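You operate a simulated robot arm through the tools that you are given. There is no shell and no other tool.

You are at the controls of a simulated robot arm. One attempt, no reset.

## Task
Unclip the grey case and put its black board in the RETURNS carton.
Fine: both clips left open, lid laid on the bench; gland and the boards in the yellow tray left as they are.

It is judged by the outcome, as a careful person would: the job done as asked, and still so three seconds after it is handed in. It fails if anything else is knocked over, pushed out of place, dropped, spilled or broken. Lids that push on must go on centred and level and be pressed home; caps that screw on are set level and turned clockwise until they are tight.

## Robot
A 6-joint arm with a two-finger gripper, fixed in place. Base frame: the origin is at the foot of the arm, x ahead of it, y to its left, z up; the work surface is at about z = 0.762. Units: m, rad, N and s.
Its first joint turns from -2.897 to 2.897 rad. Payload 2.45 kg.
The TCP is the grasp point between the finger pads, 0.02 m short of the fingertips. In the tool frame z runs along the fingers and y along their closing line. Largest opening 0.14 m; the body of the gripper starts 0.168 m behind the TCP.
Orientation is told as [roll, pitch, yaw] about the base's x, y, z axes, in that order, counted from this pose: with the fingers straight down and closing along the base's y, the tool's x points along the base's -x, its y along +y and its z along -z.

## Interface
- The arm moves only by the tool step_arm. Its argument "rows" is a list of rows, each a list of 3 entries, a list of its own where there are three numbers: the shift along the tool's x, y, z in m, then the turn, a rotation vector about the tool's x, y, z in rad, then the gripper command, from -1 (fully open) to 1 (shut), values between in proportion. In form: [[[tx, ty, tz], [rx, ry, rz], hand], ...]. A call has 1 to 20 rows; each row is the pose to reach, as a shift and turn from the pose commanded when the call began, along the tool's axes at that moment. Rows are played at 5 a second. More than 0.05 m and 0.15 rad between two rows, or a gripper value outside its range, and nothing of the call is played. A pose out of reach is approached as far as the arm can. The call stops where the force on the tool passes 40 N (or 10 N more than at its start, if that is more) or the arm is blocked; 0.2 s more then pass. The fingers move at their own pace (about 0.045 m/s each) and stop on an object; they squeeze with about 36 N. The grip force told is the motor's: it shows also when the fingers shut on nothing. Time passes only in rows, and 0.2 s behind the last, so rows that repeat a pose let the fingers close. The reply holds the time, the measured pose of the TCP, the force on the tool along the base axes, the opening and the grip force, in the units named above and with some noise, with the torque about the TCP (base axes, N m) and any sound that the robot's microphone picked up.
- Cameras (640 x 400 px; columns grow to the right, rows downward): "scene" is fixed at [0.2317, 0.5037, 1.5422]; the picture's right is [-0.15, -0.99, 0.00], its down [-0.70, 0.11, -0.70] and it looks along [0.69, -0.11, -0.71] (base axes); focal length 279 px, centre (320, 200). "wrist" rides on the gripper at [0.078, 0.011, -0.209] in the tool frame; the picture's right is [-0.14, 0.99, 0.00], its down [-0.92, -0.13, -0.37] and it looks along [-0.36, -0.05, 0.93] (tool axes); focal length 280 px, centre (320, 200). There is no depth. A picture from a camera that has moved, and an enlarged one, comes with that camera's place and axes in the base frame and with its lens. The place of the scene camera against the robot may be out by one fixed shift of up to 0.018 m in any direction.
- get_image(camera): a new picture of that camera. No time passes.
- inspect(camera, box): a new picture of the part [left, top, right, bottom] of that camera's present view, enlarged. No time passes.
- sign_off(): hands the job in; it is judged then, once.

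Nothing tells you positions but the pictures and the camera data. Unless the task says otherwise, let go and move clear before handing in.

The tools are called after "Emit:" as a command line: name --argument value ..., lists and objects as JSON in quotes. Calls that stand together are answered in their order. step_arm: Moves the arm, as the interface text tells. Its arguments: {"type":"object","properties":{"rows":{"type":"array","items":{"type":"array"}}},"required":["rows"]} The other tools are called the same way: get_image (camera) takes a picture; inspect (camera, box) takes an enlarged picture of a part of a camera's view; sign_off () hands the job in.

At the start:

```text
t: 0.0
tool_pos: [0.6471, 0.1078, 1.1877]
tool_rot: [0.001, 0.0, -0.001]
contact_force: [0.1, 0.0, 0.1]
torque: [-0.02, -0.04, -0.01]
width: 0.1398
finger_force: 0.2
```

scene: 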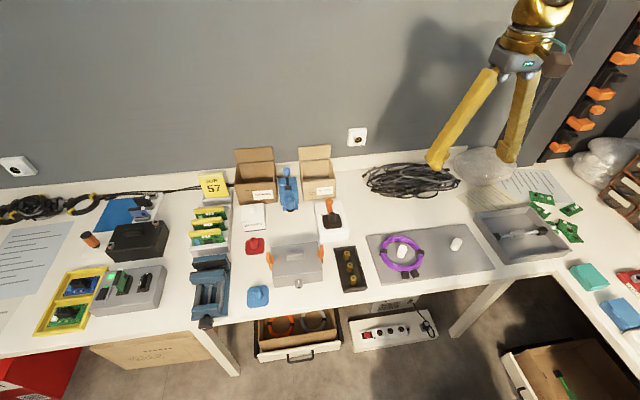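
wrist: 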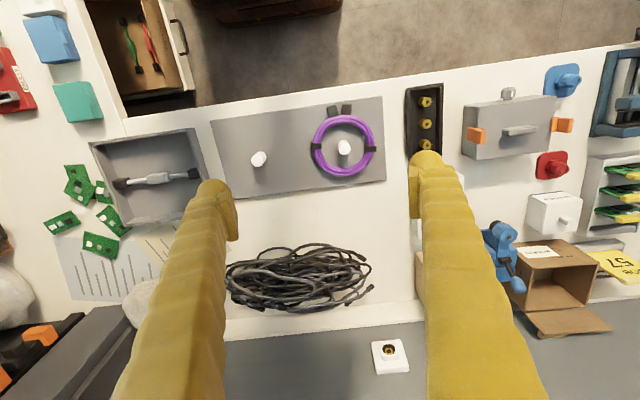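

I see a grey case with two orange clips near the middle of the bench and two cartons behind it. I'll look closer at them before moving.

Emit:
inspect --camera "scene" --box '[230, 210, 350, 310]'

Emit:
inspect --camera "scene" --box '[180, 130, 360, 250]'

Emit:
inspect --camera "wrist" --box '[440, 60, 640, 200]'

Emit:
inspect --camera "wrist" --box '[440, 180, 640, 350]'

Emit:
inspect --camera "scene" --box '[20, 180, 240, 350]'

```text
4.00 times, centred on (290, 260) of scene
camera zoom: at [0.2317, 0.5037, 1.5422], right [-0.15, -0.99, 0.0], down [-0.7, 0.11, -0.7], along [0.69, -0.11, -0.71], focal length 1116 px, centre (440, -40)
```

zoom: 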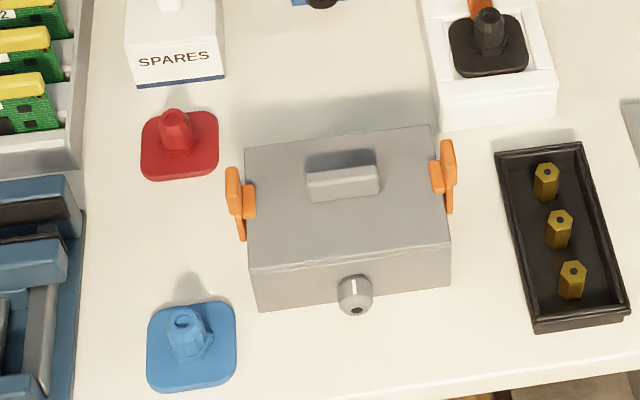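

```text
3.33 times, centred on (270, 190) of scene
camera zoom: at [0.2317, 0.5037, 1.5422], right [-0.15, -0.99, 0.0], down [-0.7, 0.11, -0.7], along [0.69, -0.11, -0.71], focal length 930 px, centre (487, 233)
```

zoom: 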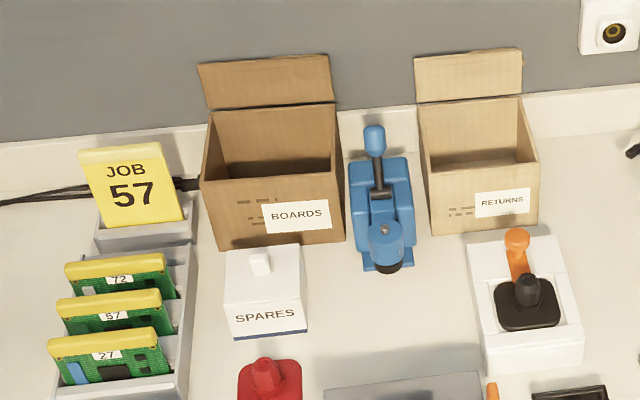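

```text
2.86 times, centred on (540, 130) of wrist
camera zoom: at [0.5701, 0.1183, 1.396], right [0.14, 0.99, 0.0], down [0.92, -0.13, 0.37], along [0.36, -0.05, -0.93], focal length 801 px, centre (-309, 400)
```

zoom: 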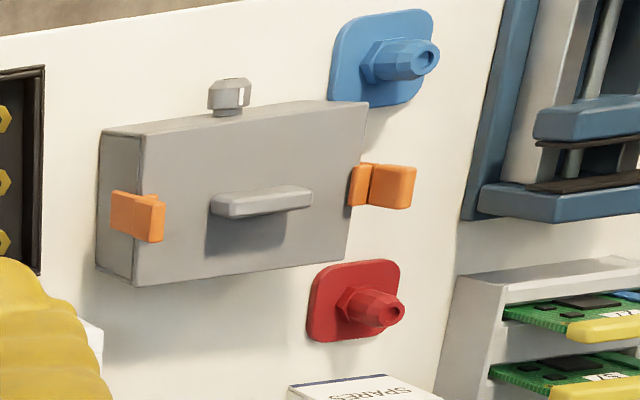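

```text
2.35 times, centred on (540, 265) of wrist
camera zoom: at [0.5701, 0.1183, 1.396], right [0.14, 0.99, 0.0], down [0.92, -0.13, 0.37], along [0.36, -0.05, -0.93], focal length 660 px, centre (-198, 47)
```

zoom: 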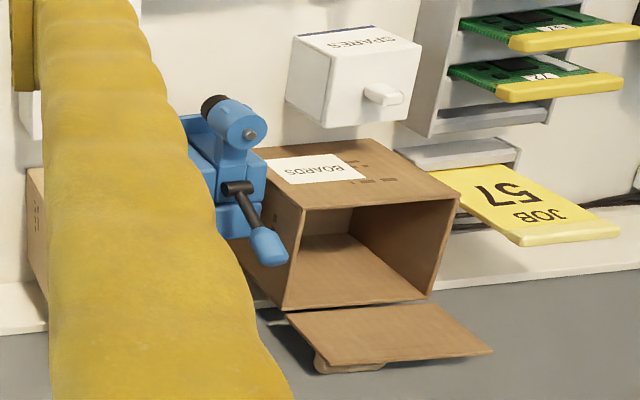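

```text
2.35 times, centred on (130, 265) of scene
camera zoom: at [0.2317, 0.5037, 1.5422], right [-0.15, -0.99, 0.0], down [-0.7, 0.11, -0.7], along [0.69, -0.11, -0.71], focal length 657 px, centre (767, 47)
```

zoom: 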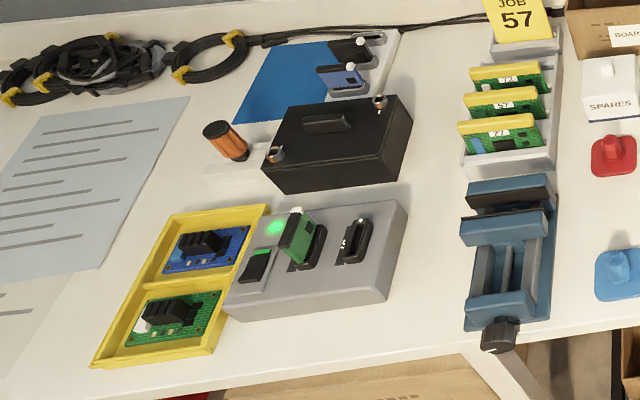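

The grey case sits at about x 0.645–0.75, y 0.43–0.57, with its top near z 0.825, an orange clip on each y side and the gland facing the arm. I'll move the wrist camera over it for a closer look.

Emit:
step_arm --rows '[[[0.0, 0.04, 0], [0, 0, 0], -1], [[0.0, 0.08, 0], [0, 0, 0], -1], [[0.0, 0.12, 0], [0, 0, 0], -1], [[0.0, 0.16, 0], [0, 0, 0], -1], [[0.0, 0.2, 0], [0, 0, 0], -1], [[0.0, 0.24, 0.0], [0, 0, 0], -1], [[0.0, 0.28, 0.02], [0, 0, 0], -1], [[0.0, 0.32, 0.04], [0, 0, 0], -1], [[0.0, 0.36, 0.06], [0, 0, 0], -1], [[0.0, 0.39, 0.08], [0, 0, 0], -1], [[0.0, 0.39, 0.1], [0, 0, 0], -1]]'

Emit:
get_image --camera "wrist"

Emit:
get_image --camera "scene"

```text
t: 2.4
tool_pos: [0.6466, 0.5001, 1.0869]
tool_rot: [-0.001, -0.001, 0.001]
contact_force: [-0.3, 0.6, 1.0]
torque: [0.0, -0.04, 0.0]
width: 0.1399
finger_force: 0.1
```

```text
taken
camera wrist: at [0.569, 0.5088, 1.2955], right [0.14, 0.99, 0.0], down [0.92, -0.13, 0.37], along [0.37, -0.05, -0.93], focal length 280 px, centre (320, 200)
```

wrist: 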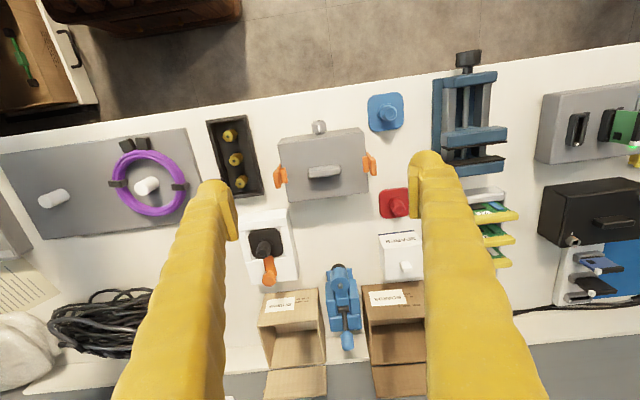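

```text
taken
```

scene: 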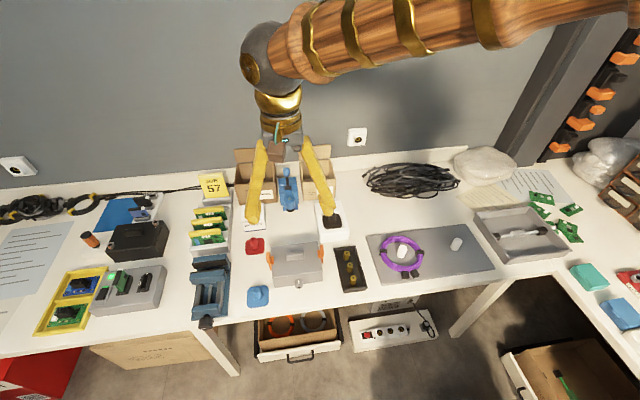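

The wrist camera now sees the case, both cartons and their surroundings. I'll enlarge the clips and the carton labels.

Emit:
inspect --camera "wrist" --box '[260, 110, 390, 210]'

Emit:
inspect --camera "wrist" --box '[240, 230, 440, 400]'

Emit:
inspect --camera "scene" --box '[260, 230, 330, 290]'

```text
4.00 times, centred on (325, 160) of wrist
camera zoom: at [0.569, 0.5088, 1.2955], right [0.14, 0.99, 0.0], down [0.92, -0.13, 0.37], along [0.37, -0.05, -0.93], focal length 1122 px, centre (300, 360)
```

zoom: 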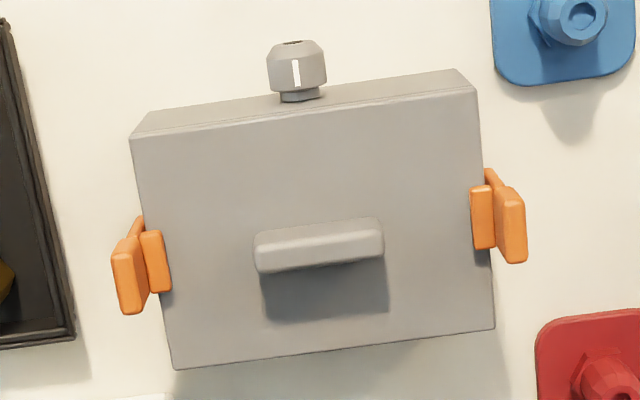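

```text
2.35 times, centred on (340, 315) of wrist
camera zoom: at [0.569, 0.5088, 1.2955], right [0.14, 0.99, 0.0], down [0.92, -0.13, 0.37], along [0.37, -0.05, -0.93], focal length 660 px, centre (273, -71)
```

zoom: 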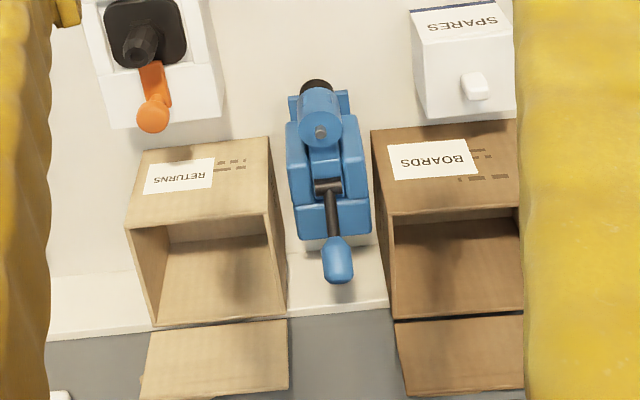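

```text
6.67 times, centred on (295, 260) of scene
camera zoom: at [0.2317, 0.5037, 1.5422], right [-0.15, -0.99, 0.0], down [-0.7, 0.11, -0.7], along [0.69, -0.11, -0.71], focal length 1861 px, centre (487, -200)
```

zoom: 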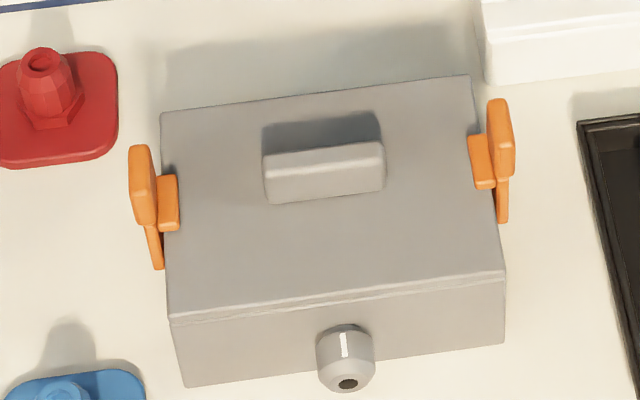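

The case is square to the base axes, at about x 0.648–0.753, y 0.427–0.571. The clips are centred near x 0.70 and each has a tab standing up at the side. I'll enlarge each clip to work out how it opens.

Emit:
inspect --camera "scene" --box '[260, 240, 292, 260]'

Emit:
inspect --camera "scene" --box '[308, 238, 340, 258]'

Emit:
inspect --camera "wrist" --box '[352, 145, 392, 170]'

Emit:
inspect --camera "wrist" --box '[262, 162, 302, 187]'

Emit:
inspect --camera "wrist" --box '[300, 155, 348, 185]'

```text
16.00 times, centred on (276, 250) of scene
camera zoom: at [0.2317, 0.5037, 1.5422], right [-0.15, -0.99, 0.0], down [-0.7, 0.11, -0.7], along [0.69, -0.11, -0.71], focal length 4466 px, centre (1024, -600)
```

zoom: 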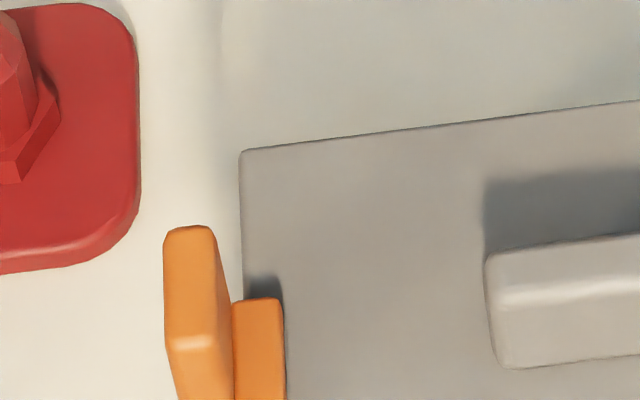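

```text
16.00 times, centred on (324, 248) of scene
camera zoom: at [0.2317, 0.5037, 1.5422], right [-0.15, -0.99, 0.0], down [-0.7, 0.11, -0.7], along [0.69, -0.11, -0.71], focal length 4466 px, centre (256, -568)
```

zoom: 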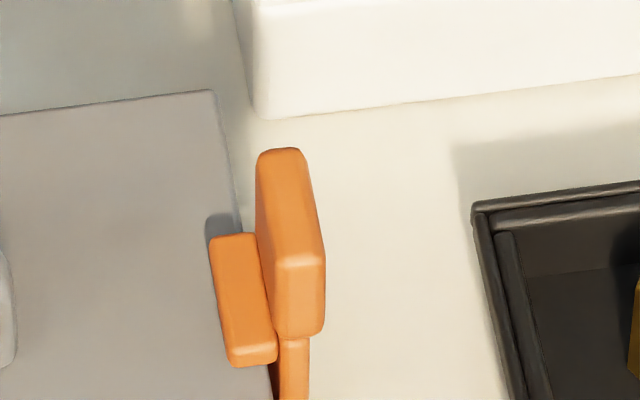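

```text
16.00 times, centred on (372, 158) of wrist
camera zoom: at [0.569, 0.5088, 1.2955], right [0.14, 0.99, 0.0], down [0.92, -0.13, 0.37], along [0.37, -0.05, -0.93], focal length 4486 px, centre (-512, 880)
```

zoom: 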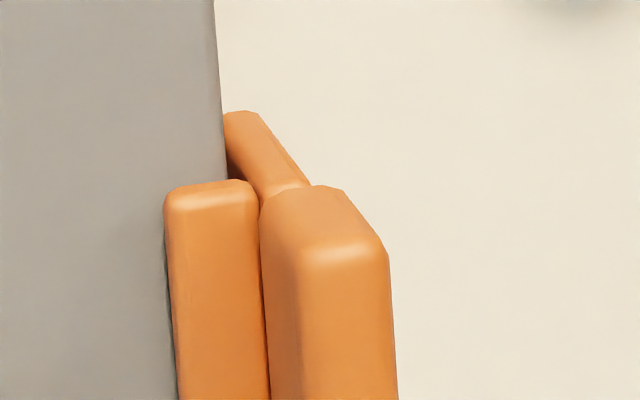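

```text
16.00 times, centred on (282, 174) of wrist
camera zoom: at [0.569, 0.5088, 1.2955], right [0.14, 0.99, 0.0], down [0.92, -0.13, 0.37], along [0.37, -0.05, -0.93], focal length 4486 px, centre (928, 608)
```

zoom: 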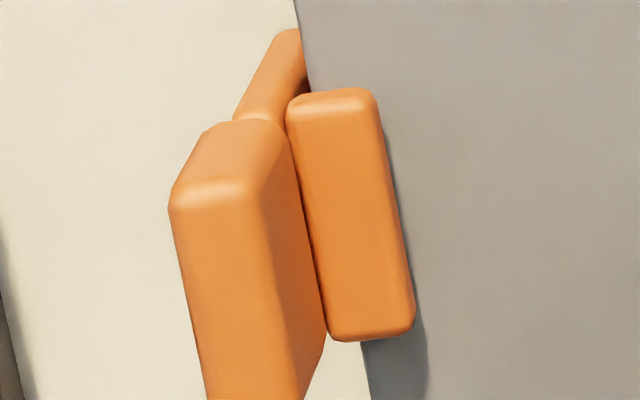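

```text
13.33 times, centred on (324, 170) of wrist
camera zoom: at [0.569, 0.5088, 1.2955], right [0.14, 0.99, 0.0], down [0.92, -0.13, 0.37], along [0.37, -0.05, -0.93], focal length 3738 px, centre (267, 600)
```

zoom: 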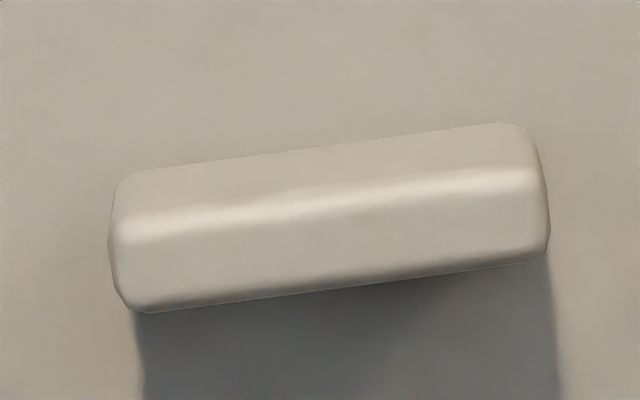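

Each clip is a lever on the side wall. Its hook sits over the lid edge at x 0.688–0.714, and a raised tab spans z 0.833–0.86, with tab inner faces at about y 0.4255 and 0.574. Spreading the fingers between the two tabs would push both outward evenly, so I'll narrow the gripper and come down part way first.

Emit:
step_arm --rows '[[[-0.02, 0, 0.0], [0, 0, 0], -0.54], [[-0.0544, -0.0005, 0.0], [0, 0, 0], -0.54], [[-0.0544, -0.0005, 0.04], [0, 0, 0], -0.54], [[-0.0544, -0.0005, 0.08], [0, 0, 0], -0.54], [[-0.0544, -0.0005, 0.12], [0, 0, 0], -0.54], [[-0.0544, -0.0005, 0.15], [0, 0, 0], -0.54], [[-0.0544, -0.0005, 0.18], [0, 0, 0], -0.54], [[-0.0544, -0.0005, 0.18], [0, 0, 0], -0.54]]'

Emit:
inspect --camera "scene" --box '[230, 200, 350, 290]'

Emit:
get_image --camera "wrist"

```text
t: 4.2
tool_pos: [0.7031, 0.4979, 0.9067]
tool_rot: [0.0, 0.001, 0.0]
contact_force: [0.2, 0.5, 0.1]
torque: [0.03, 0.02, 0.04]
width: 0.1078
finger_force: 0.0
```

```text
4.44 times, centred on (290, 245) of scene
camera zoom: at [0.2317, 0.5037, 1.5422], right [-0.15, -0.99, 0.0], down [-0.7, 0.11, -0.7], along [0.69, -0.11, -0.71], focal length 1241 px, centre (453, 0)
```

zoom: 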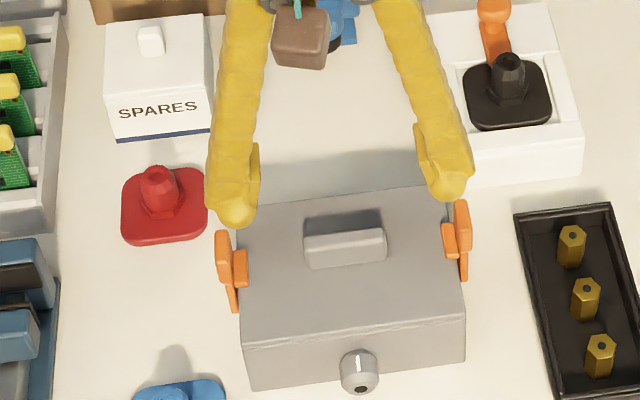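

```text
taken
camera wrist: at [0.6251, 0.5075, 1.1148], right [0.14, 0.99, 0.0], down [0.92, -0.13, 0.37], along [0.37, -0.05, -0.93], focal length 280 px, centre (320, 200)
```

wrist: 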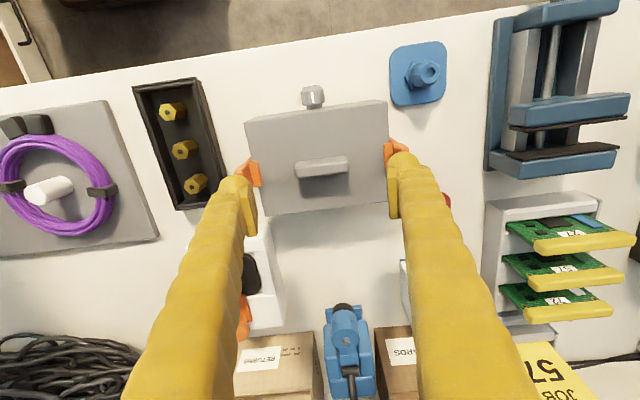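

The fingers hang just inside the tabs, about 3 mm off centre in y. I'll correct that and lower them until the tips are just above the lid, alongside the tabs.

Emit:
step_arm --rows '[[[0.002, 0.003, 0.0], [0, 0, 0], -0.5], [[0.002, 0.003, 0.02], [0, 0, 0], -0.5], [[0.002, 0.003, 0.035], [0, 0, 0], -0.5], [[0.002, 0.003, 0.048], [0, 0, 0], -0.5], [[0.002, 0.003, 0.048], [0, 0, 0], -0.5]]'

Emit:
inspect --camera "scene" --box '[250, 220, 340, 280]'

Emit:
inspect --camera "wrist" --box '[200, 60, 440, 210]'

```text
t: 5.4
tool_pos: [0.7024, 0.5021, 0.8606]
tool_rot: [0.0, 0.001, 0.0]
contact_force: [0.2, 0.4, 0.4]
torque: [0.03, 0.02, -0.01]
width: 0.1049
finger_force: 0.0
```

```text
6.67 times, centred on (295, 250) of scene
camera zoom: at [0.2317, 0.5037, 1.5422], right [-0.15, -0.99, 0.0], down [-0.7, 0.11, -0.7], along [0.69, -0.11, -0.71], focal length 1861 px, centre (487, -133)
```

zoom: 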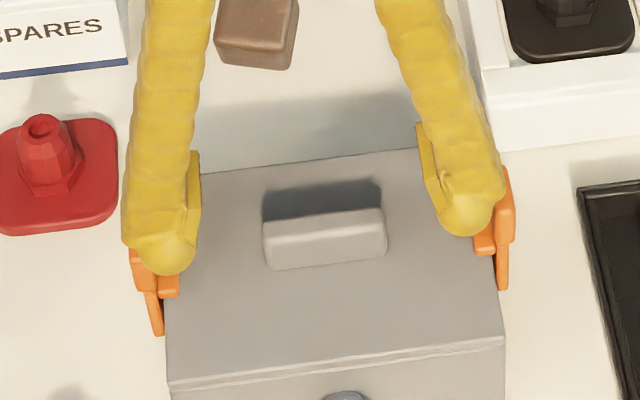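

```text
2.67 times, centred on (320, 135) of wrist
camera zoom: at [0.6239, 0.5122, 1.068], right [0.14, 0.99, 0.0], down [0.92, -0.13, 0.37], along [0.37, -0.05, -0.93], focal length 748 px, centre (320, 373)
```

zoom: 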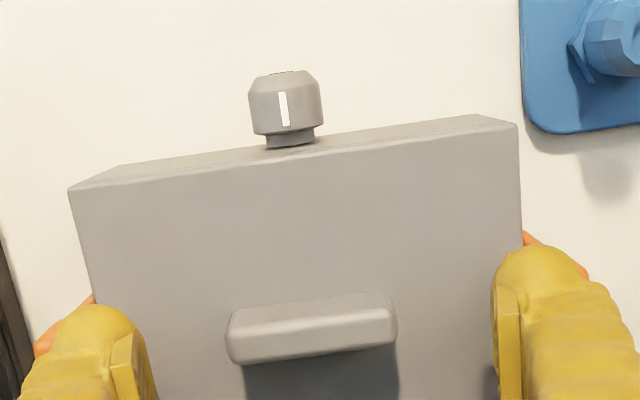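

No contact so far: the tips are beside the tabs, just above the lid, and centred on the case. I'll spread the fingers slowly to push both tabs outward.

Emit:
step_arm --rows '[[[0, 0, 0], [0, 0, 0], -0.6], [[0, 0, 0], [0, 0, 0], -0.65], [[0, 0, 0], [0, 0, 0], -0.7], [[0, 0, 0], [0, 0, 0], -0.75], [[0, 0, 0], [0, 0, 0], -0.8], [[0, 0, 0], [0, 0, 0], -0.8]]'

Emit:
inspect --camera "scene" --box '[250, 220, 340, 280]'

```text
t: 6.8
tool_pos: [0.7018, 0.5028, 0.8592]
tool_rot: [0.001, 0.0, -0.001]
contact_force: [-0.8, 0.7, 0.2]
torque: [-0.01, -0.01, 0.02]
width: 0.1257
finger_force: 0.0
```

```text
6.67 times, centred on (295, 250) of scene
camera zoom: at [0.2317, 0.5037, 1.5422], right [-0.15, -0.99, 0.0], down [-0.7, 0.11, -0.7], along [0.69, -0.11, -0.71], focal length 1861 px, centre (487, -133)
```

zoom: 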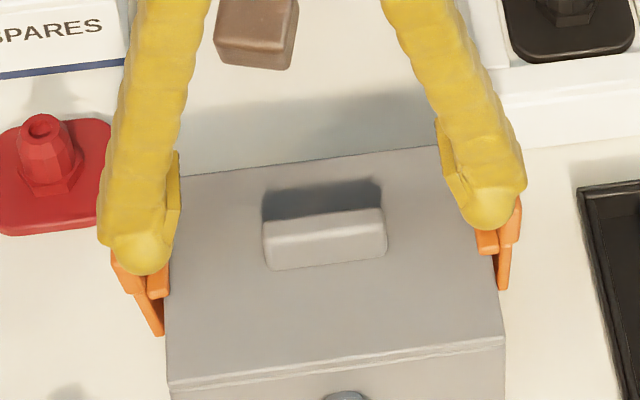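

The left clip (+y) has swung out about 8 mm with almost no force, and the right one has only just started to move. I'll finish opening the fingers, then shift to the right side to even it up.

Emit:
step_arm --rows '[[[0, -0.001, 0], [0, 0, 0], -0.85], [[0, -0.002, 0], [0, 0, 0], -0.9], [[0, -0.003, 0], [0, 0, 0], -0.95], [[0, -0.003, 0], [0, 0, 0], -1], [[0, -0.003, 0], [0, 0, 0], -1], [[0, -0.003, 0], [0, 0, 0], -1]]'

Emit:
inspect --camera "scene" --box '[250, 220, 340, 280]'

Emit:
inspect --camera "wrist" --box '[200, 60, 440, 210]'

```text
t: 8.2
tool_pos: [0.7013, 0.4977, 0.8587]
tool_rot: [0.001, -0.001, 0.001]
contact_force: [0.0, 0.3, 0.9]
torque: [0.03, -0.01, -0.03]
width: 0.1396
finger_force: 0.2
```

```text
6.67 times, centred on (295, 250) of scene
camera zoom: at [0.2317, 0.5037, 1.5422], right [-0.15, -0.99, 0.0], down [-0.7, 0.11, -0.7], along [0.69, -0.11, -0.71], focal length 1861 px, centre (487, -133)
```

zoom: 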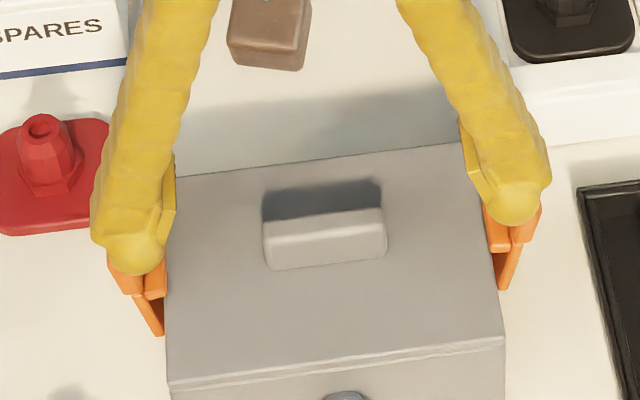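

```text
2.67 times, centred on (320, 135) of wrist
camera zoom: at [0.6233, 0.508, 1.0675], right [0.14, 0.99, 0.0], down [0.92, -0.13, 0.37], along [0.36, -0.05, -0.93], focal length 748 px, centre (320, 373)
```

zoom: 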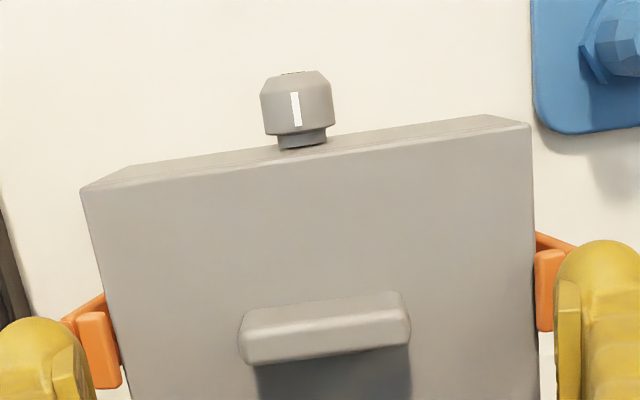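

Both hooks are now clear of the lid edge. I'll swing each clip about 15 mm further out, one at a time, then lift away and check that they stay open.

Emit:
step_arm --rows '[[[0, 0.005, 0], [0, 0, 0], -1], [[0, 0.01, 0], [0, 0, 0], -1], [[0, 0.015, 0], [0, 0, 0], -1], [[0, 0.018, 0], [0, 0, 0], -1], [[0, 0.01, 0], [0, 0, 0], -1], [[0, 0.0, 0], [0, 0, 0], -1], [[0, -0.005, 0], [0, 0, 0], -1], [[0, -0.01, 0], [0, 0, 0], -1], [[0, -0.015, 0], [0, 0, 0], -1], [[0, -0.018, 0], [0, 0, 0], -1], [[0, -0.01, 0], [0, 0, 0], -1], [[0, 0.0, 0], [0, 0, 0], -1], [[0, 0.0, -0.03], [0, 0, 0], -1], [[0.0, 0.0, -0.07], [0, 0, 0], -1]]'

Emit:
inspect --camera "scene" --box '[250, 220, 340, 280]'

Emit:
inspect --camera "wrist" --box '[200, 60, 440, 210]'

```text
t: 11.2
tool_pos: [0.7001, 0.4965, 0.93]
tool_rot: [0.0, 0.0, -0.001]
contact_force: [0.8, -0.1, -1.0]
torque: [0.0, 0.04, 0.0]
width: 0.1399
finger_force: 0.0
```

```text
6.67 times, centred on (295, 250) of scene
camera zoom: at [0.2317, 0.5037, 1.5422], right [-0.15, -0.99, 0.0], down [-0.7, 0.11, -0.7], along [0.69, -0.11, -0.71], focal length 1861 px, centre (487, -133)
```

zoom: 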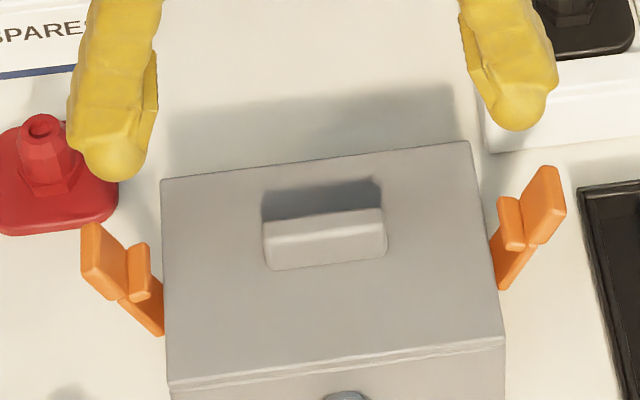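

```text
2.67 times, centred on (320, 135) of wrist
camera zoom: at [0.6229, 0.5071, 1.1373], right [0.14, 0.99, 0.0], down [0.92, -0.13, 0.37], along [0.36, -0.05, -0.93], focal length 748 px, centre (320, 373)
```

zoom: 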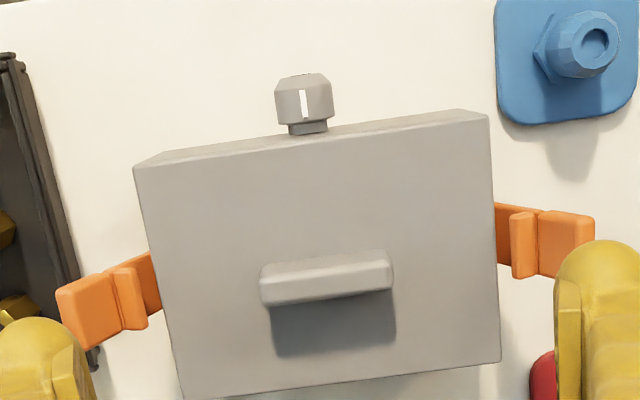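

Both clips have stayed swung open by about 35°. Next I'll grip the lid's handle by its ends, at about y 0.472–0.527, x 0.70, top z 0.848.

Emit:
step_arm --rows '[[[0, 0.003, 0], [0, 0, 0], -0.3], [[0, 0.003, 0.0], [0, 0, 0], -0.3], [[0, 0.003, 0.0], [0, 0, 0], -0.3], [[0, 0.003, 0.03], [0, 0, 0], -0.3], [[0, 0.003, 0.06], [0, 0, 0], -0.3], [[0, 0.003, 0.08], [0, 0, 0], -0.3], [[0, 0.003, 0.08], [0, 0, 0], -0.3]]'

Emit:
inspect --camera "scene" --box '[250, 220, 340, 280]'

Emit:
inspect --camera "wrist" --box '[200, 60, 440, 210]'

```text
t: 12.8
tool_pos: [0.7007, 0.5007, 0.8501]
tool_rot: [-0.001, 0.001, 0.0]
contact_force: [0.3, 0.9, -0.3]
torque: [0.01, 0.0, -0.02]
width: 0.0911
finger_force: 0.1
```

```text
6.67 times, centred on (295, 250) of scene
camera zoom: at [0.2317, 0.5037, 1.5422], right [-0.15, -0.99, 0.0], down [-0.7, 0.11, -0.7], along [0.69, -0.11, -0.71], focal length 1861 px, centre (487, -133)
```

zoom: 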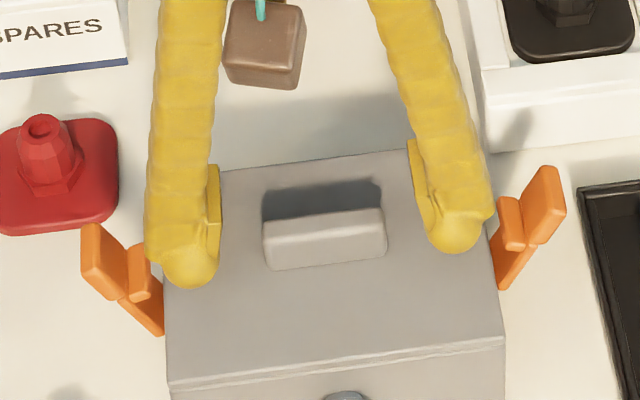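

```text
2.67 times, centred on (320, 135) of wrist
camera zoom: at [0.623, 0.5104, 1.0583], right [0.14, 0.99, 0.0], down [0.92, -0.13, 0.37], along [0.37, -0.05, -0.93], focal length 748 px, centre (320, 373)
```

zoom: 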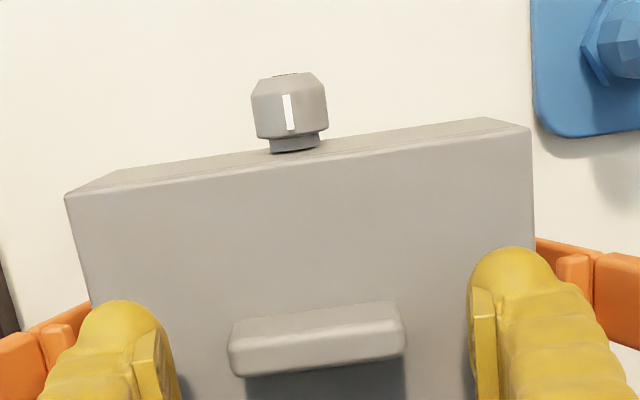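

The fingers straddle the handle evenly. I'll close on it and try a small lift.

Emit:
step_arm --rows '[[[0, 0, 0], [0, 0, 0], 0.3], [[0, 0, 0], [0, 0, 0], 0.3], [[0, 0, 0], [0, 0, 0], 0.6], [[0, 0, 0], [0, 0, 0], 1], [[0, 0, 0], [0, 0, 0], 1], [[0, 0, -0.005], [0, 0, 0], 1], [[0, 0, -0.012], [0, 0, 0], 1], [[0, 0, -0.02], [0, 0, 0], 1], [[0, 0, -0.03], [0, 0, 0], 1]]'

Emit:
inspect --camera "scene" --box '[250, 220, 340, 280]'

Emit:
inspect --camera "wrist" --box '[200, 60, 440, 210]'

```text
t: 14.3
tool_pos: [0.7024, 0.5019, 0.8616]
tool_rot: [0.003, -0.005, -0.002]
contact_force: [-2.6, -2.5, 49.4]
torque: [-0.06, 0.2, -0.05]
width: 0.0061
finger_force: 28.8
stopped in row 7: the force on the tool passed its limit at 87 N (the readings are from after the stop); the commanded pose is now the measured one
```

```text
6.67 times, centred on (295, 250) of scene
camera zoom: at [0.2317, 0.5037, 1.5422], right [-0.15, -0.99, 0.0], down [-0.7, 0.11, -0.7], along [0.69, -0.11, -0.71], focal length 1861 px, centre (487, -133)
```

zoom: 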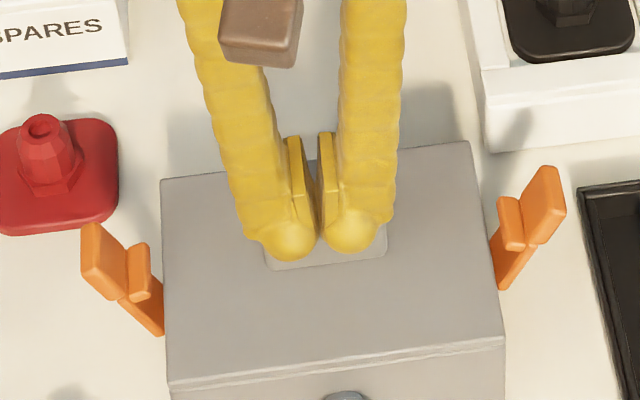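

```text
2.67 times, centred on (320, 135) of wrist
camera zoom: at [0.6232, 0.5107, 1.0696], right [0.14, 0.99, 0.0], down [0.92, -0.13, 0.37], along [0.37, -0.05, -0.93], focal length 748 px, centre (320, 373)
```

zoom: 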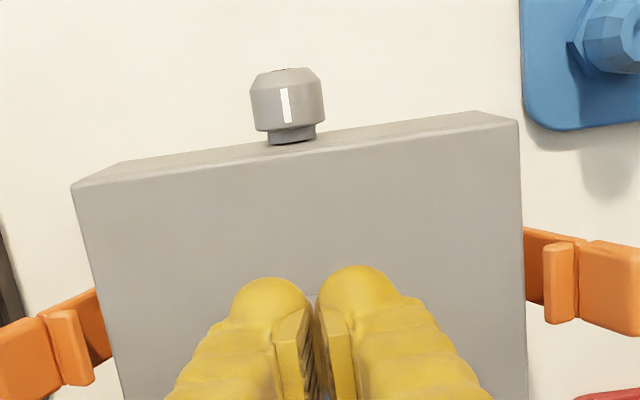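

The fingers slipped off the handle ends and are now nearly closed on top of it with about 49 N on the tool. The case doesn't appear to have moved. I'll open the fingers, rise clear and look at the handle again.

Emit:
step_arm --rows '[[[0, 0, -0.004], [0, 0, 0], 0.9], [[0, 0, -0.012], [0, 0, 0], 0.7], [[0, 0, -0.03], [0, 0, 0], 0.3], [[0, 0, -0.06], [0, 0, 0], -0.3], [[0, 0, -0.08], [0, 0, 0], -0.3]]'

Emit:
inspect --camera "scene" --box '[250, 220, 340, 280]'

Emit:
inspect --camera "wrist" --box '[200, 60, 440, 210]'

```text
t: 15.5
tool_pos: [0.6999, 0.5, 0.9368]
tool_rot: [0.0, -0.004, 0.001]
contact_force: [-0.3, 0.8, -0.6]
torque: [-0.02, 0.02, -0.02]
width: 0.0902
finger_force: 0.7
```

```text
6.67 times, centred on (295, 250) of scene
camera zoom: at [0.2317, 0.5037, 1.5422], right [-0.15, -0.99, 0.0], down [-0.7, 0.11, -0.7], along [0.69, -0.11, -0.71], focal length 1861 px, centre (487, -133)
```

zoom: 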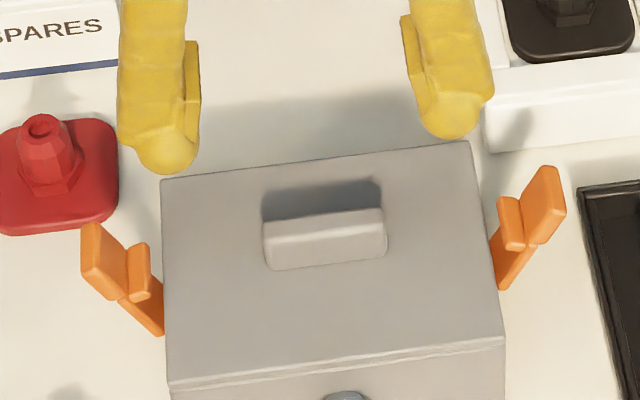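

```text
2.67 times, centred on (320, 135) of wrist
camera zoom: at [0.6213, 0.5105, 1.1453], right [0.14, 0.99, 0.0], down [0.92, -0.13, 0.37], along [0.37, -0.05, -0.93], focal length 748 px, centre (320, 373)
```

zoom: 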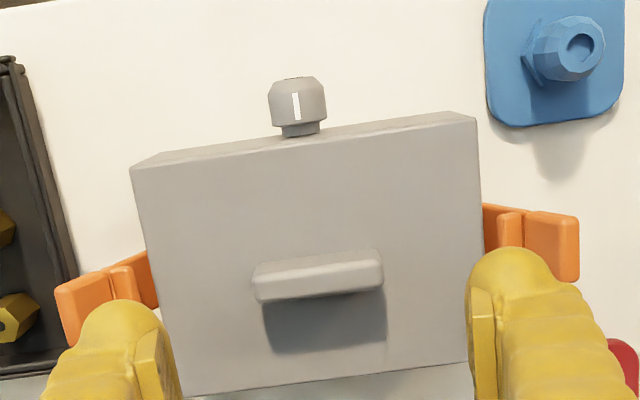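

The case and open clips haven't moved. I'll turn the gripper 90° so the full finger width clamps the handle across its thin sides, and rise a little first.

Emit:
step_arm --rows '[[[0, 0, -0.02], [0, 0, 0], -0.3], [[0, 0, -0.02], [0, 0, -0.14], -0.3], [[0, 0, -0.02], [0, 0, -0.28], -0.3], [[0, 0, -0.02], [0, 0, -0.42], -0.3], [[0, 0, -0.02], [0, 0, -0.56], -0.3], [[0, 0, -0.02], [0, 0, -0.7], -0.3], [[0, 0, -0.02], [0, 0, -0.84], -0.3], [[0, 0, -0.02], [0, 0, -0.98], -0.3], [[0, 0, -0.02], [0, 0, -1.12], -0.3], [[0, 0, -0.02], [0, 0, -1.26], -0.3], [[0, 0, -0.02], [0, 0, -1.4], -0.3], [[0, 0, -0.02], [0, 0, -1.5], -0.3], [[0, 0, -0.02], [0, 0, -1.5708], -0.3], [[0, 0, -0.02], [0, 0, -1.5708], -0.3]]'

Emit:
inspect --camera "scene" --box '[250, 200, 340, 280]'

Emit:
get_image --camera "wrist"

```text
t: 18.5
tool_pos: [0.7, 0.5022, 0.9578]
tool_rot: [-0.002, 0.0, 1.569]
contact_force: [-0.7, -0.4, -0.4]
torque: [-0.01, 0.02, -0.01]
width: 0.0911
finger_force: 0.2
```

```text
5.00 times, centred on (295, 240) of scene
camera zoom: at [0.2317, 0.5037, 1.5422], right [-0.15, -0.99, 0.0], down [-0.7, 0.11, -0.7], along [0.69, -0.11, -0.71], focal length 1396 px, centre (445, 0)
```

zoom: 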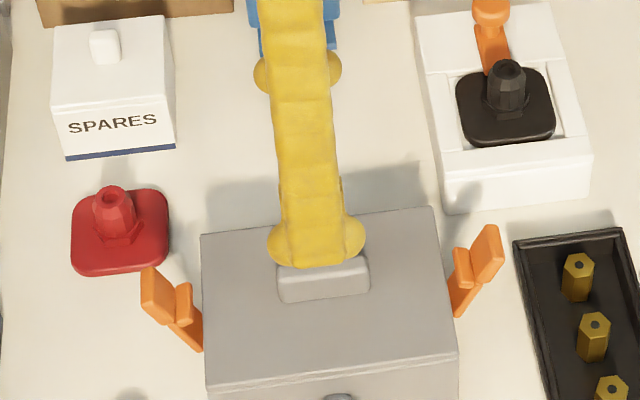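

```text
taken
camera wrist: at [0.6903, 0.4219, 1.1661], right [-0.99, 0.14, 0.0], down [0.13, 0.92, 0.37], along [0.05, 0.37, -0.93], focal length 280 px, centre (320, 200)
```

wrist: 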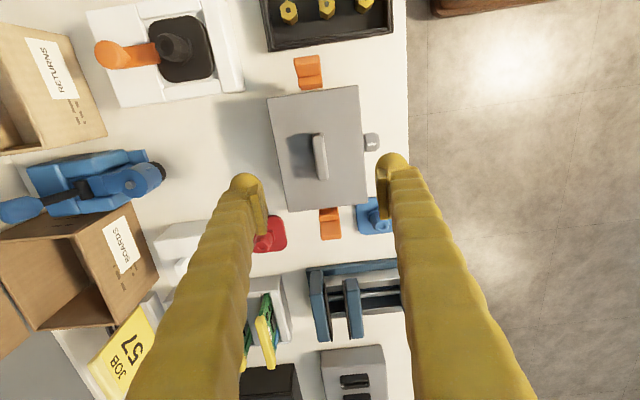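

The gripper is now turned so it closes along x. I'll measure the handle again from this side before coming down.

Emit:
inspect --camera "wrist" --box '[260, 80, 388, 220]'

Emit:
inspect --camera "wrist" --box '[288, 135, 352, 175]'

Emit:
inspect --camera "scene" --box '[275, 235, 335, 290]'

```text
2.86 times, centred on (324, 150) of wrist
camera zoom: at [0.6903, 0.4219, 1.1661], right [-0.99, 0.14, 0.0], down [0.13, 0.92, 0.37], along [0.05, 0.37, -0.93], focal length 801 px, centre (309, 343)
```

zoom: 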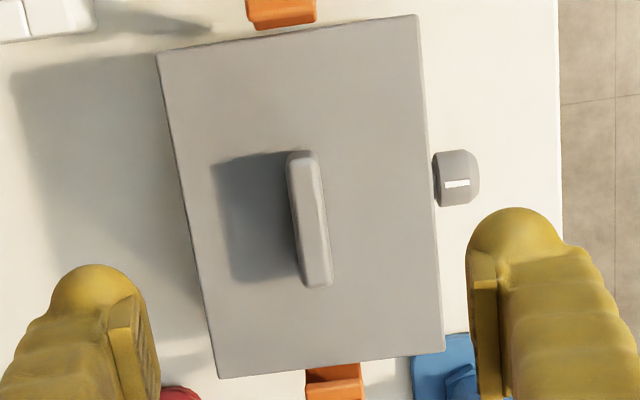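

```text
10.00 times, centred on (320, 155) of wrist
camera zoom: at [0.6903, 0.4219, 1.1661], right [-0.99, 0.14, 0.0], down [0.13, 0.92, 0.37], along [0.05, 0.37, -0.93], focal length 2804 px, centre (320, 650)
```

zoom: 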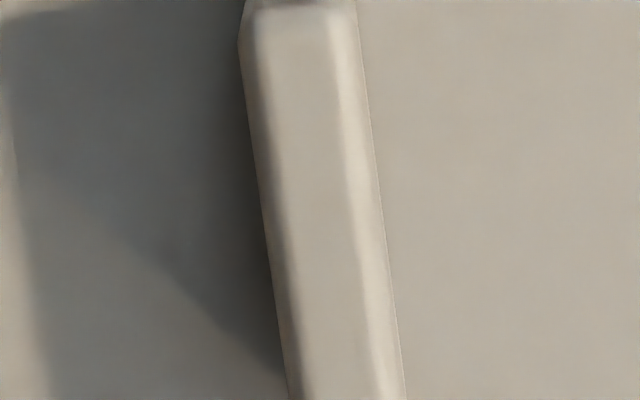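

```text
7.27 times, centred on (305, 262) of scene
camera zoom: at [0.2317, 0.5037, 1.5422], right [-0.15, -0.99, 0.0], down [-0.7, 0.11, -0.7], along [0.69, -0.11, -0.71], focal length 2030 px, centre (429, -254)
```

zoom: 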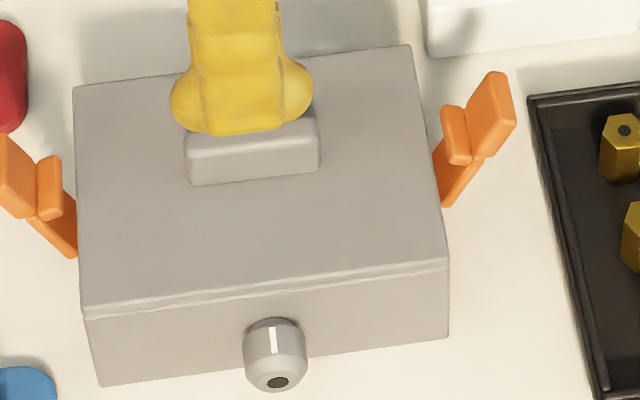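

The handle is about 12–14 mm thick, centred near x 0.699, y 0.4985. I'll shift 2 mm, come down with the tips just above the lid and clamp it.

Emit:
step_arm --rows '[[[0, 0.002, 0.0], [0, 0, 0], 0.2], [[0, 0.002, 0.04], [0, 0, 0], 0.2], [[0, 0.002, 0.08], [0, 0, 0], 0.2], [[0, 0.002, 0.1], [0, 0, 0], 0.2], [[0, 0.002, 0.108], [0, 0, 0], 0.2], [[0, 0.002, 0.1105], [0, 0, 0], 0.2], [[0, 0.002, 0.1105], [0, 0, 0], 1], [[0, 0.002, 0.1105], [0, 0, 0], 1], [[0, 0.002, 0.1105], [0, 0, 0], 1], [[0, 0.002, 0.1105], [0, 0, 0], 1], [[0, 0.002, 0.1105], [0, 0, 0], 1]]'

Emit:
inspect --camera "scene" --box '[250, 220, 340, 280]'

Emit:
inspect --camera "wrist" --box '[200, 60, 440, 210]'

```text
t: 20.9
tool_pos: [0.6999, 0.5013, 0.8467]
tool_rot: [-0.004, 0.0, 1.571]
contact_force: [38.4, 0.3, -10.7]
torque: [0.0, -0.36, -0.02]
width: 0.0126
finger_force: 35.6
```

```text
6.67 times, centred on (295, 250) of scene
camera zoom: at [0.2317, 0.5037, 1.5422], right [-0.15, -0.99, 0.0], down [-0.7, 0.11, -0.7], along [0.69, -0.11, -0.71], focal length 1861 px, centre (487, -133)
```

zoom: 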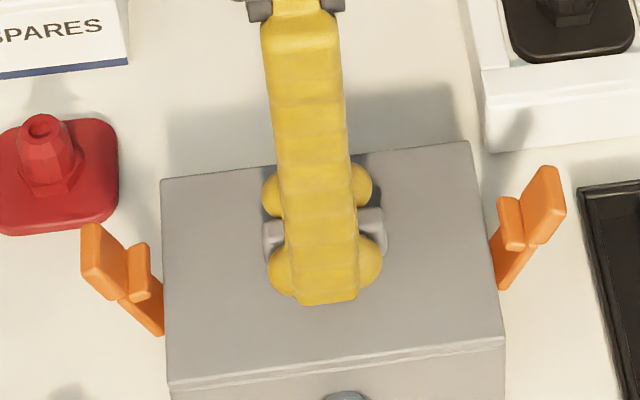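

```text
2.67 times, centred on (320, 135) of wrist
camera zoom: at [0.689, 0.4214, 1.0557], right [-0.99, 0.14, 0.0], down [0.13, 0.92, 0.37], along [0.05, 0.37, -0.93], focal length 748 px, centre (320, 373)
```

zoom: 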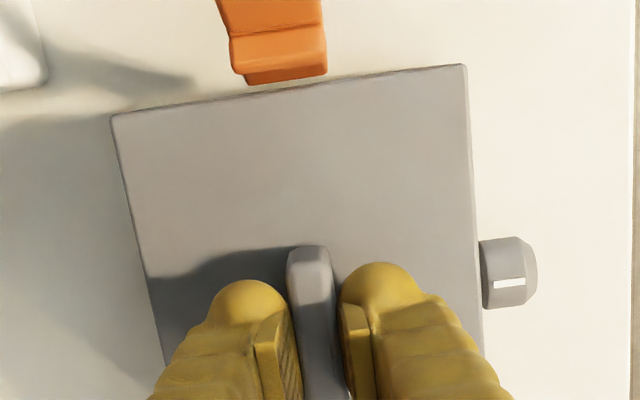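

The handle is firmly held at 12.6 mm width, with a 38 N sideways load in x from a small offset. I'll ease that out before lifting.

Emit:
step_arm --rows '[[[0, -0.0005, 0], [0, 0, 0], 1], [[0, -0.001, 0], [0, 0, 0], 1]]'

```text
t: 21.5
tool_pos: [0.6993, 0.5006, 0.8479]
tool_rot: [-0.002, 0.0, 1.571]
contact_force: [28.9, 0.3, -11.6]
torque: [0.21, -0.29, 0.04]
width: 0.0127
finger_force: 36.3
```

Emit:
step_arm --rows '[[[0, -0.001, 0], [0, 0, 0], 1], [[0, -0.002, 0], [0, 0, 0], 1], [[0, -0.0025, 0], [0, 0, 0], 1]]'

```text
t: 22.4
tool_pos: [0.6996, 0.5013, 0.848]
tool_rot: [0.002, 0.003, 1.57]
contact_force: [-6.2, -2.9, 4.9]
torque: [0.17, 0.06, 0.02]
width: 0.0126
finger_force: 36.3
stopped in row 3: the force on the tool passed its limit at 44 N (the readings are from after the stop); the commanded pose is now the measured one
```

The sideways load is now small. I'll lift gently in small steps, watching the force.

Emit:
step_arm --rows '[[[0, 0, -0.001], [0, 0, 0], 1], [[0, 0, -0.002], [0, 0, 0], 1], [[0, 0, -0.003], [0, 0, 0], 1]]'

Emit:
inspect --camera "scene" --box '[250, 220, 340, 280]'

```text
t: 23.2
tool_pos: [0.6993, 0.5012, 0.8495]
tool_rot: [0.003, 0.003, 1.572]
contact_force: [-4.6, 2.5, -26.9]
torque: [-0.02, 0.02, -0.01]
width: 0.0124
finger_force: 35.9
```

```text
6.67 times, centred on (295, 250) of scene
camera zoom: at [0.2317, 0.5037, 1.5422], right [-0.15, -0.99, 0.0], down [-0.7, 0.11, -0.7], along [0.69, -0.11, -0.71], focal length 1861 px, centre (487, -133)
```

zoom: 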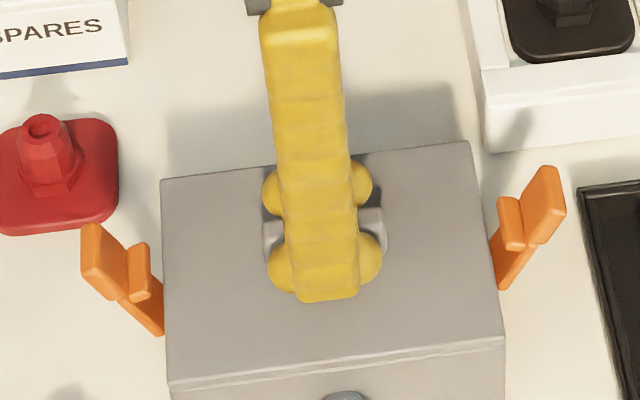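

The lid resists with about 27 N. I'll increase the pull slowly, staying under the limit, to see whether it's just a snug fit.

Emit:
step_arm --rows '[[[0, 0, -0.0005], [0, 0, 0], 1], [[0, 0, -0.001], [0, 0, 0], 1], [[0, 0, -0.001], [0, 0, 0], 1]]'

```text
t: 24.0
tool_pos: [0.7006, 0.5005, 0.8517]
tool_rot: [0.003, 0.001, 1.572]
contact_force: [-19.7, -6.8, -26.8]
torque: [-0.09, 0.15, 0.04]
width: 0.0125
finger_force: 36.2
```

Emit:
inspect --camera "scene" --box '[250, 230, 340, 290]'

Emit:
inspect --camera "wrist" --box '[200, 60, 440, 210]'

```text
6.67 times, centred on (295, 260) of scene
camera zoom: at [0.2317, 0.5037, 1.5422], right [-0.15, -0.99, 0.0], down [-0.7, 0.11, -0.7], along [0.69, -0.11, -0.71], focal length 1861 px, centre (487, -200)
```

zoom: 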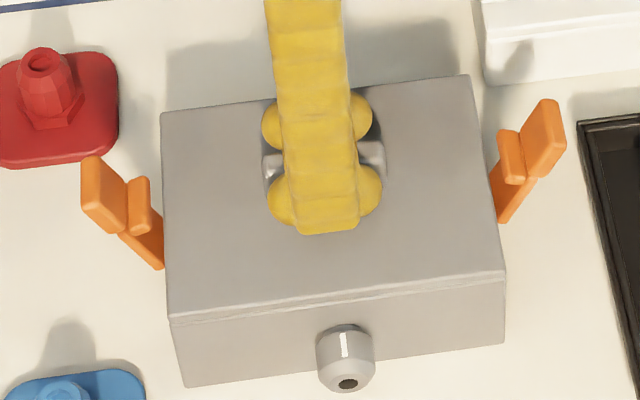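

```text
2.67 times, centred on (320, 135) of wrist
camera zoom: at [0.6909, 0.4219, 1.0588], right [-0.99, 0.14, 0.0], down [0.13, 0.92, 0.37], along [0.05, 0.36, -0.93], focal length 748 px, centre (320, 373)
```

zoom: 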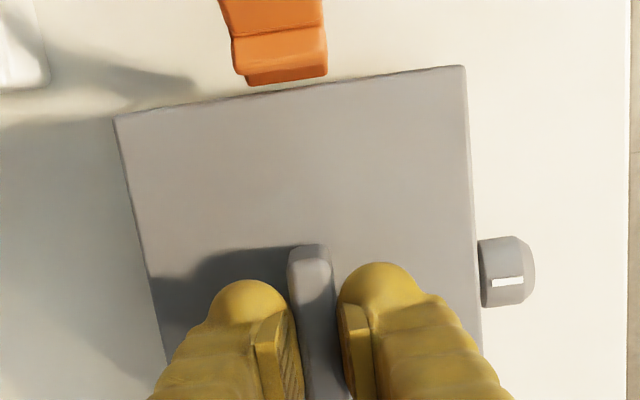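

The lid hasn't moved at all under about 30 N, and the clips are only about 20° open. They probably need to swing further before the lid releases, so I'll let go of the handle, rise, and close the fingers to use as a pusher.

Emit:
step_arm --rows '[[[0, 0, 0.002], [0, 0, 0], 0.8], [[0, 0, 0.002], [0, 0, 0], 0.4], [[0, 0, 0.0], [0, 0, 0], 0.2], [[0, 0, -0.03], [0, 0, 0], 0.2], [[0, 0, -0.06], [0, 0, 0], 0.6], [[0, 0, -0.06], [0, 0, 0], 1], [[-0.03, 0, -0.06], [0, 0, 0], 1], [[-0.058, 0, -0.06], [0, 0, 0], 1], [[-0.058, 0, -0.06], [0, 0, 0], 1]]'

Emit:
inspect --camera "scene" --box '[240, 220, 330, 280]'

Emit:
get_image --camera "wrist"

```text
t: 26.0
tool_pos: [0.7001, 0.5583, 0.9117]
tool_rot: [0.002, 0.002, 1.57]
contact_force: [0.6, -0.9, -0.6]
torque: [0.0, -0.05, 0.01]
width: 0.0001
finger_force: 29.6
```

```text
6.67 times, centred on (285, 250) of scene
camera zoom: at [0.2317, 0.5037, 1.5422], right [-0.15, -0.99, 0.0], down [-0.7, 0.11, -0.7], along [0.69, -0.11, -0.71], focal length 1861 px, centre (553, -133)
```

zoom: 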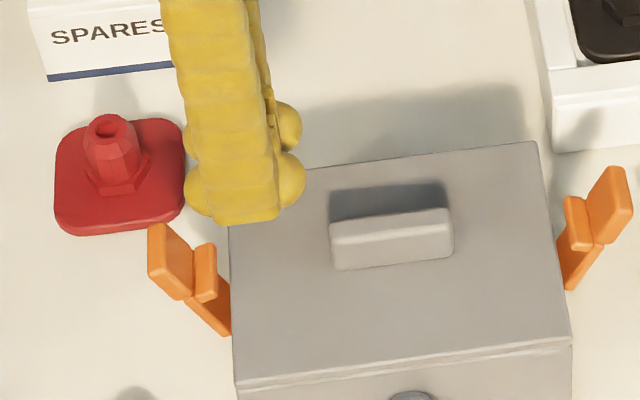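

```text
taken
camera wrist: at [0.6908, 0.4785, 1.1202], right [-0.99, 0.14, 0.0], down [0.13, 0.92, 0.37], along [0.05, 0.36, -0.93], focal length 280 px, centre (320, 200)
```

wrist: 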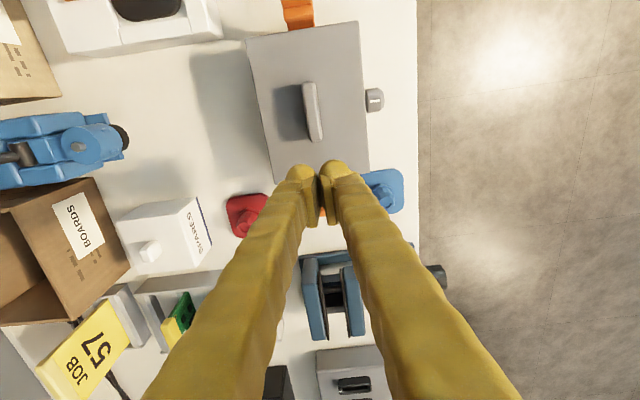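

The closed fingers are above the lid just inside the left clip. I'll drop to tab height and push outward in small steps.

Emit:
step_arm --rows '[[[0, 0, 0.03], [0, 0, 0], 1], [[0, 0, 0.054], [0, 0, 0], 1], [[-0.01, 0, 0.054], [0, 0, 0], 1], [[-0.02, 0, 0.054], [0, 0, 0], 1], [[-0.028, 0, 0.054], [0, 0, 0], 1], [[-0.035, 0, 0.054], [0, 0, 0], 1], [[-0.042, 0, 0.054], [0, 0, 0], 1], [[-0.049, 0, 0.054], [0, 0, 0], 1], [[-0.056, 0, 0.056], [0, 0, 0], 1]]'

Emit:
inspect --camera "scene" --box '[240, 220, 330, 280]'

```text
t: 28.0
tool_pos: [0.7003, 0.6152, 0.8557]
tool_rot: [0.001, 0.001, 1.571]
contact_force: [-0.3, 0.1, 0.3]
torque: [-0.01, 0.02, 0.01]
width: 0.0
finger_force: 29.4
```

```text
6.67 times, centred on (285, 250) of scene
camera zoom: at [0.2317, 0.5037, 1.5422], right [-0.15, -0.99, 0.0], down [-0.7, 0.11, -0.7], along [0.69, -0.11, -0.71], focal length 1861 px, centre (553, -133)
```

zoom: 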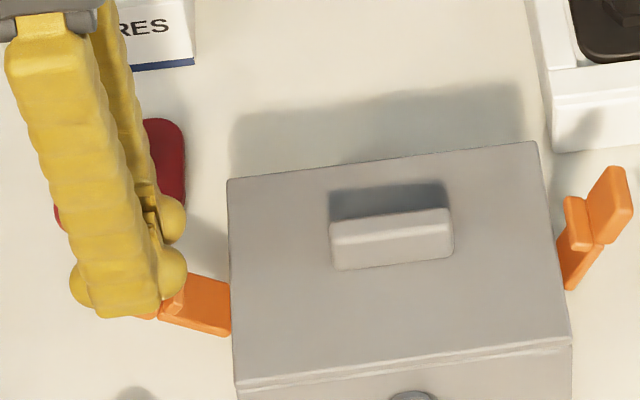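

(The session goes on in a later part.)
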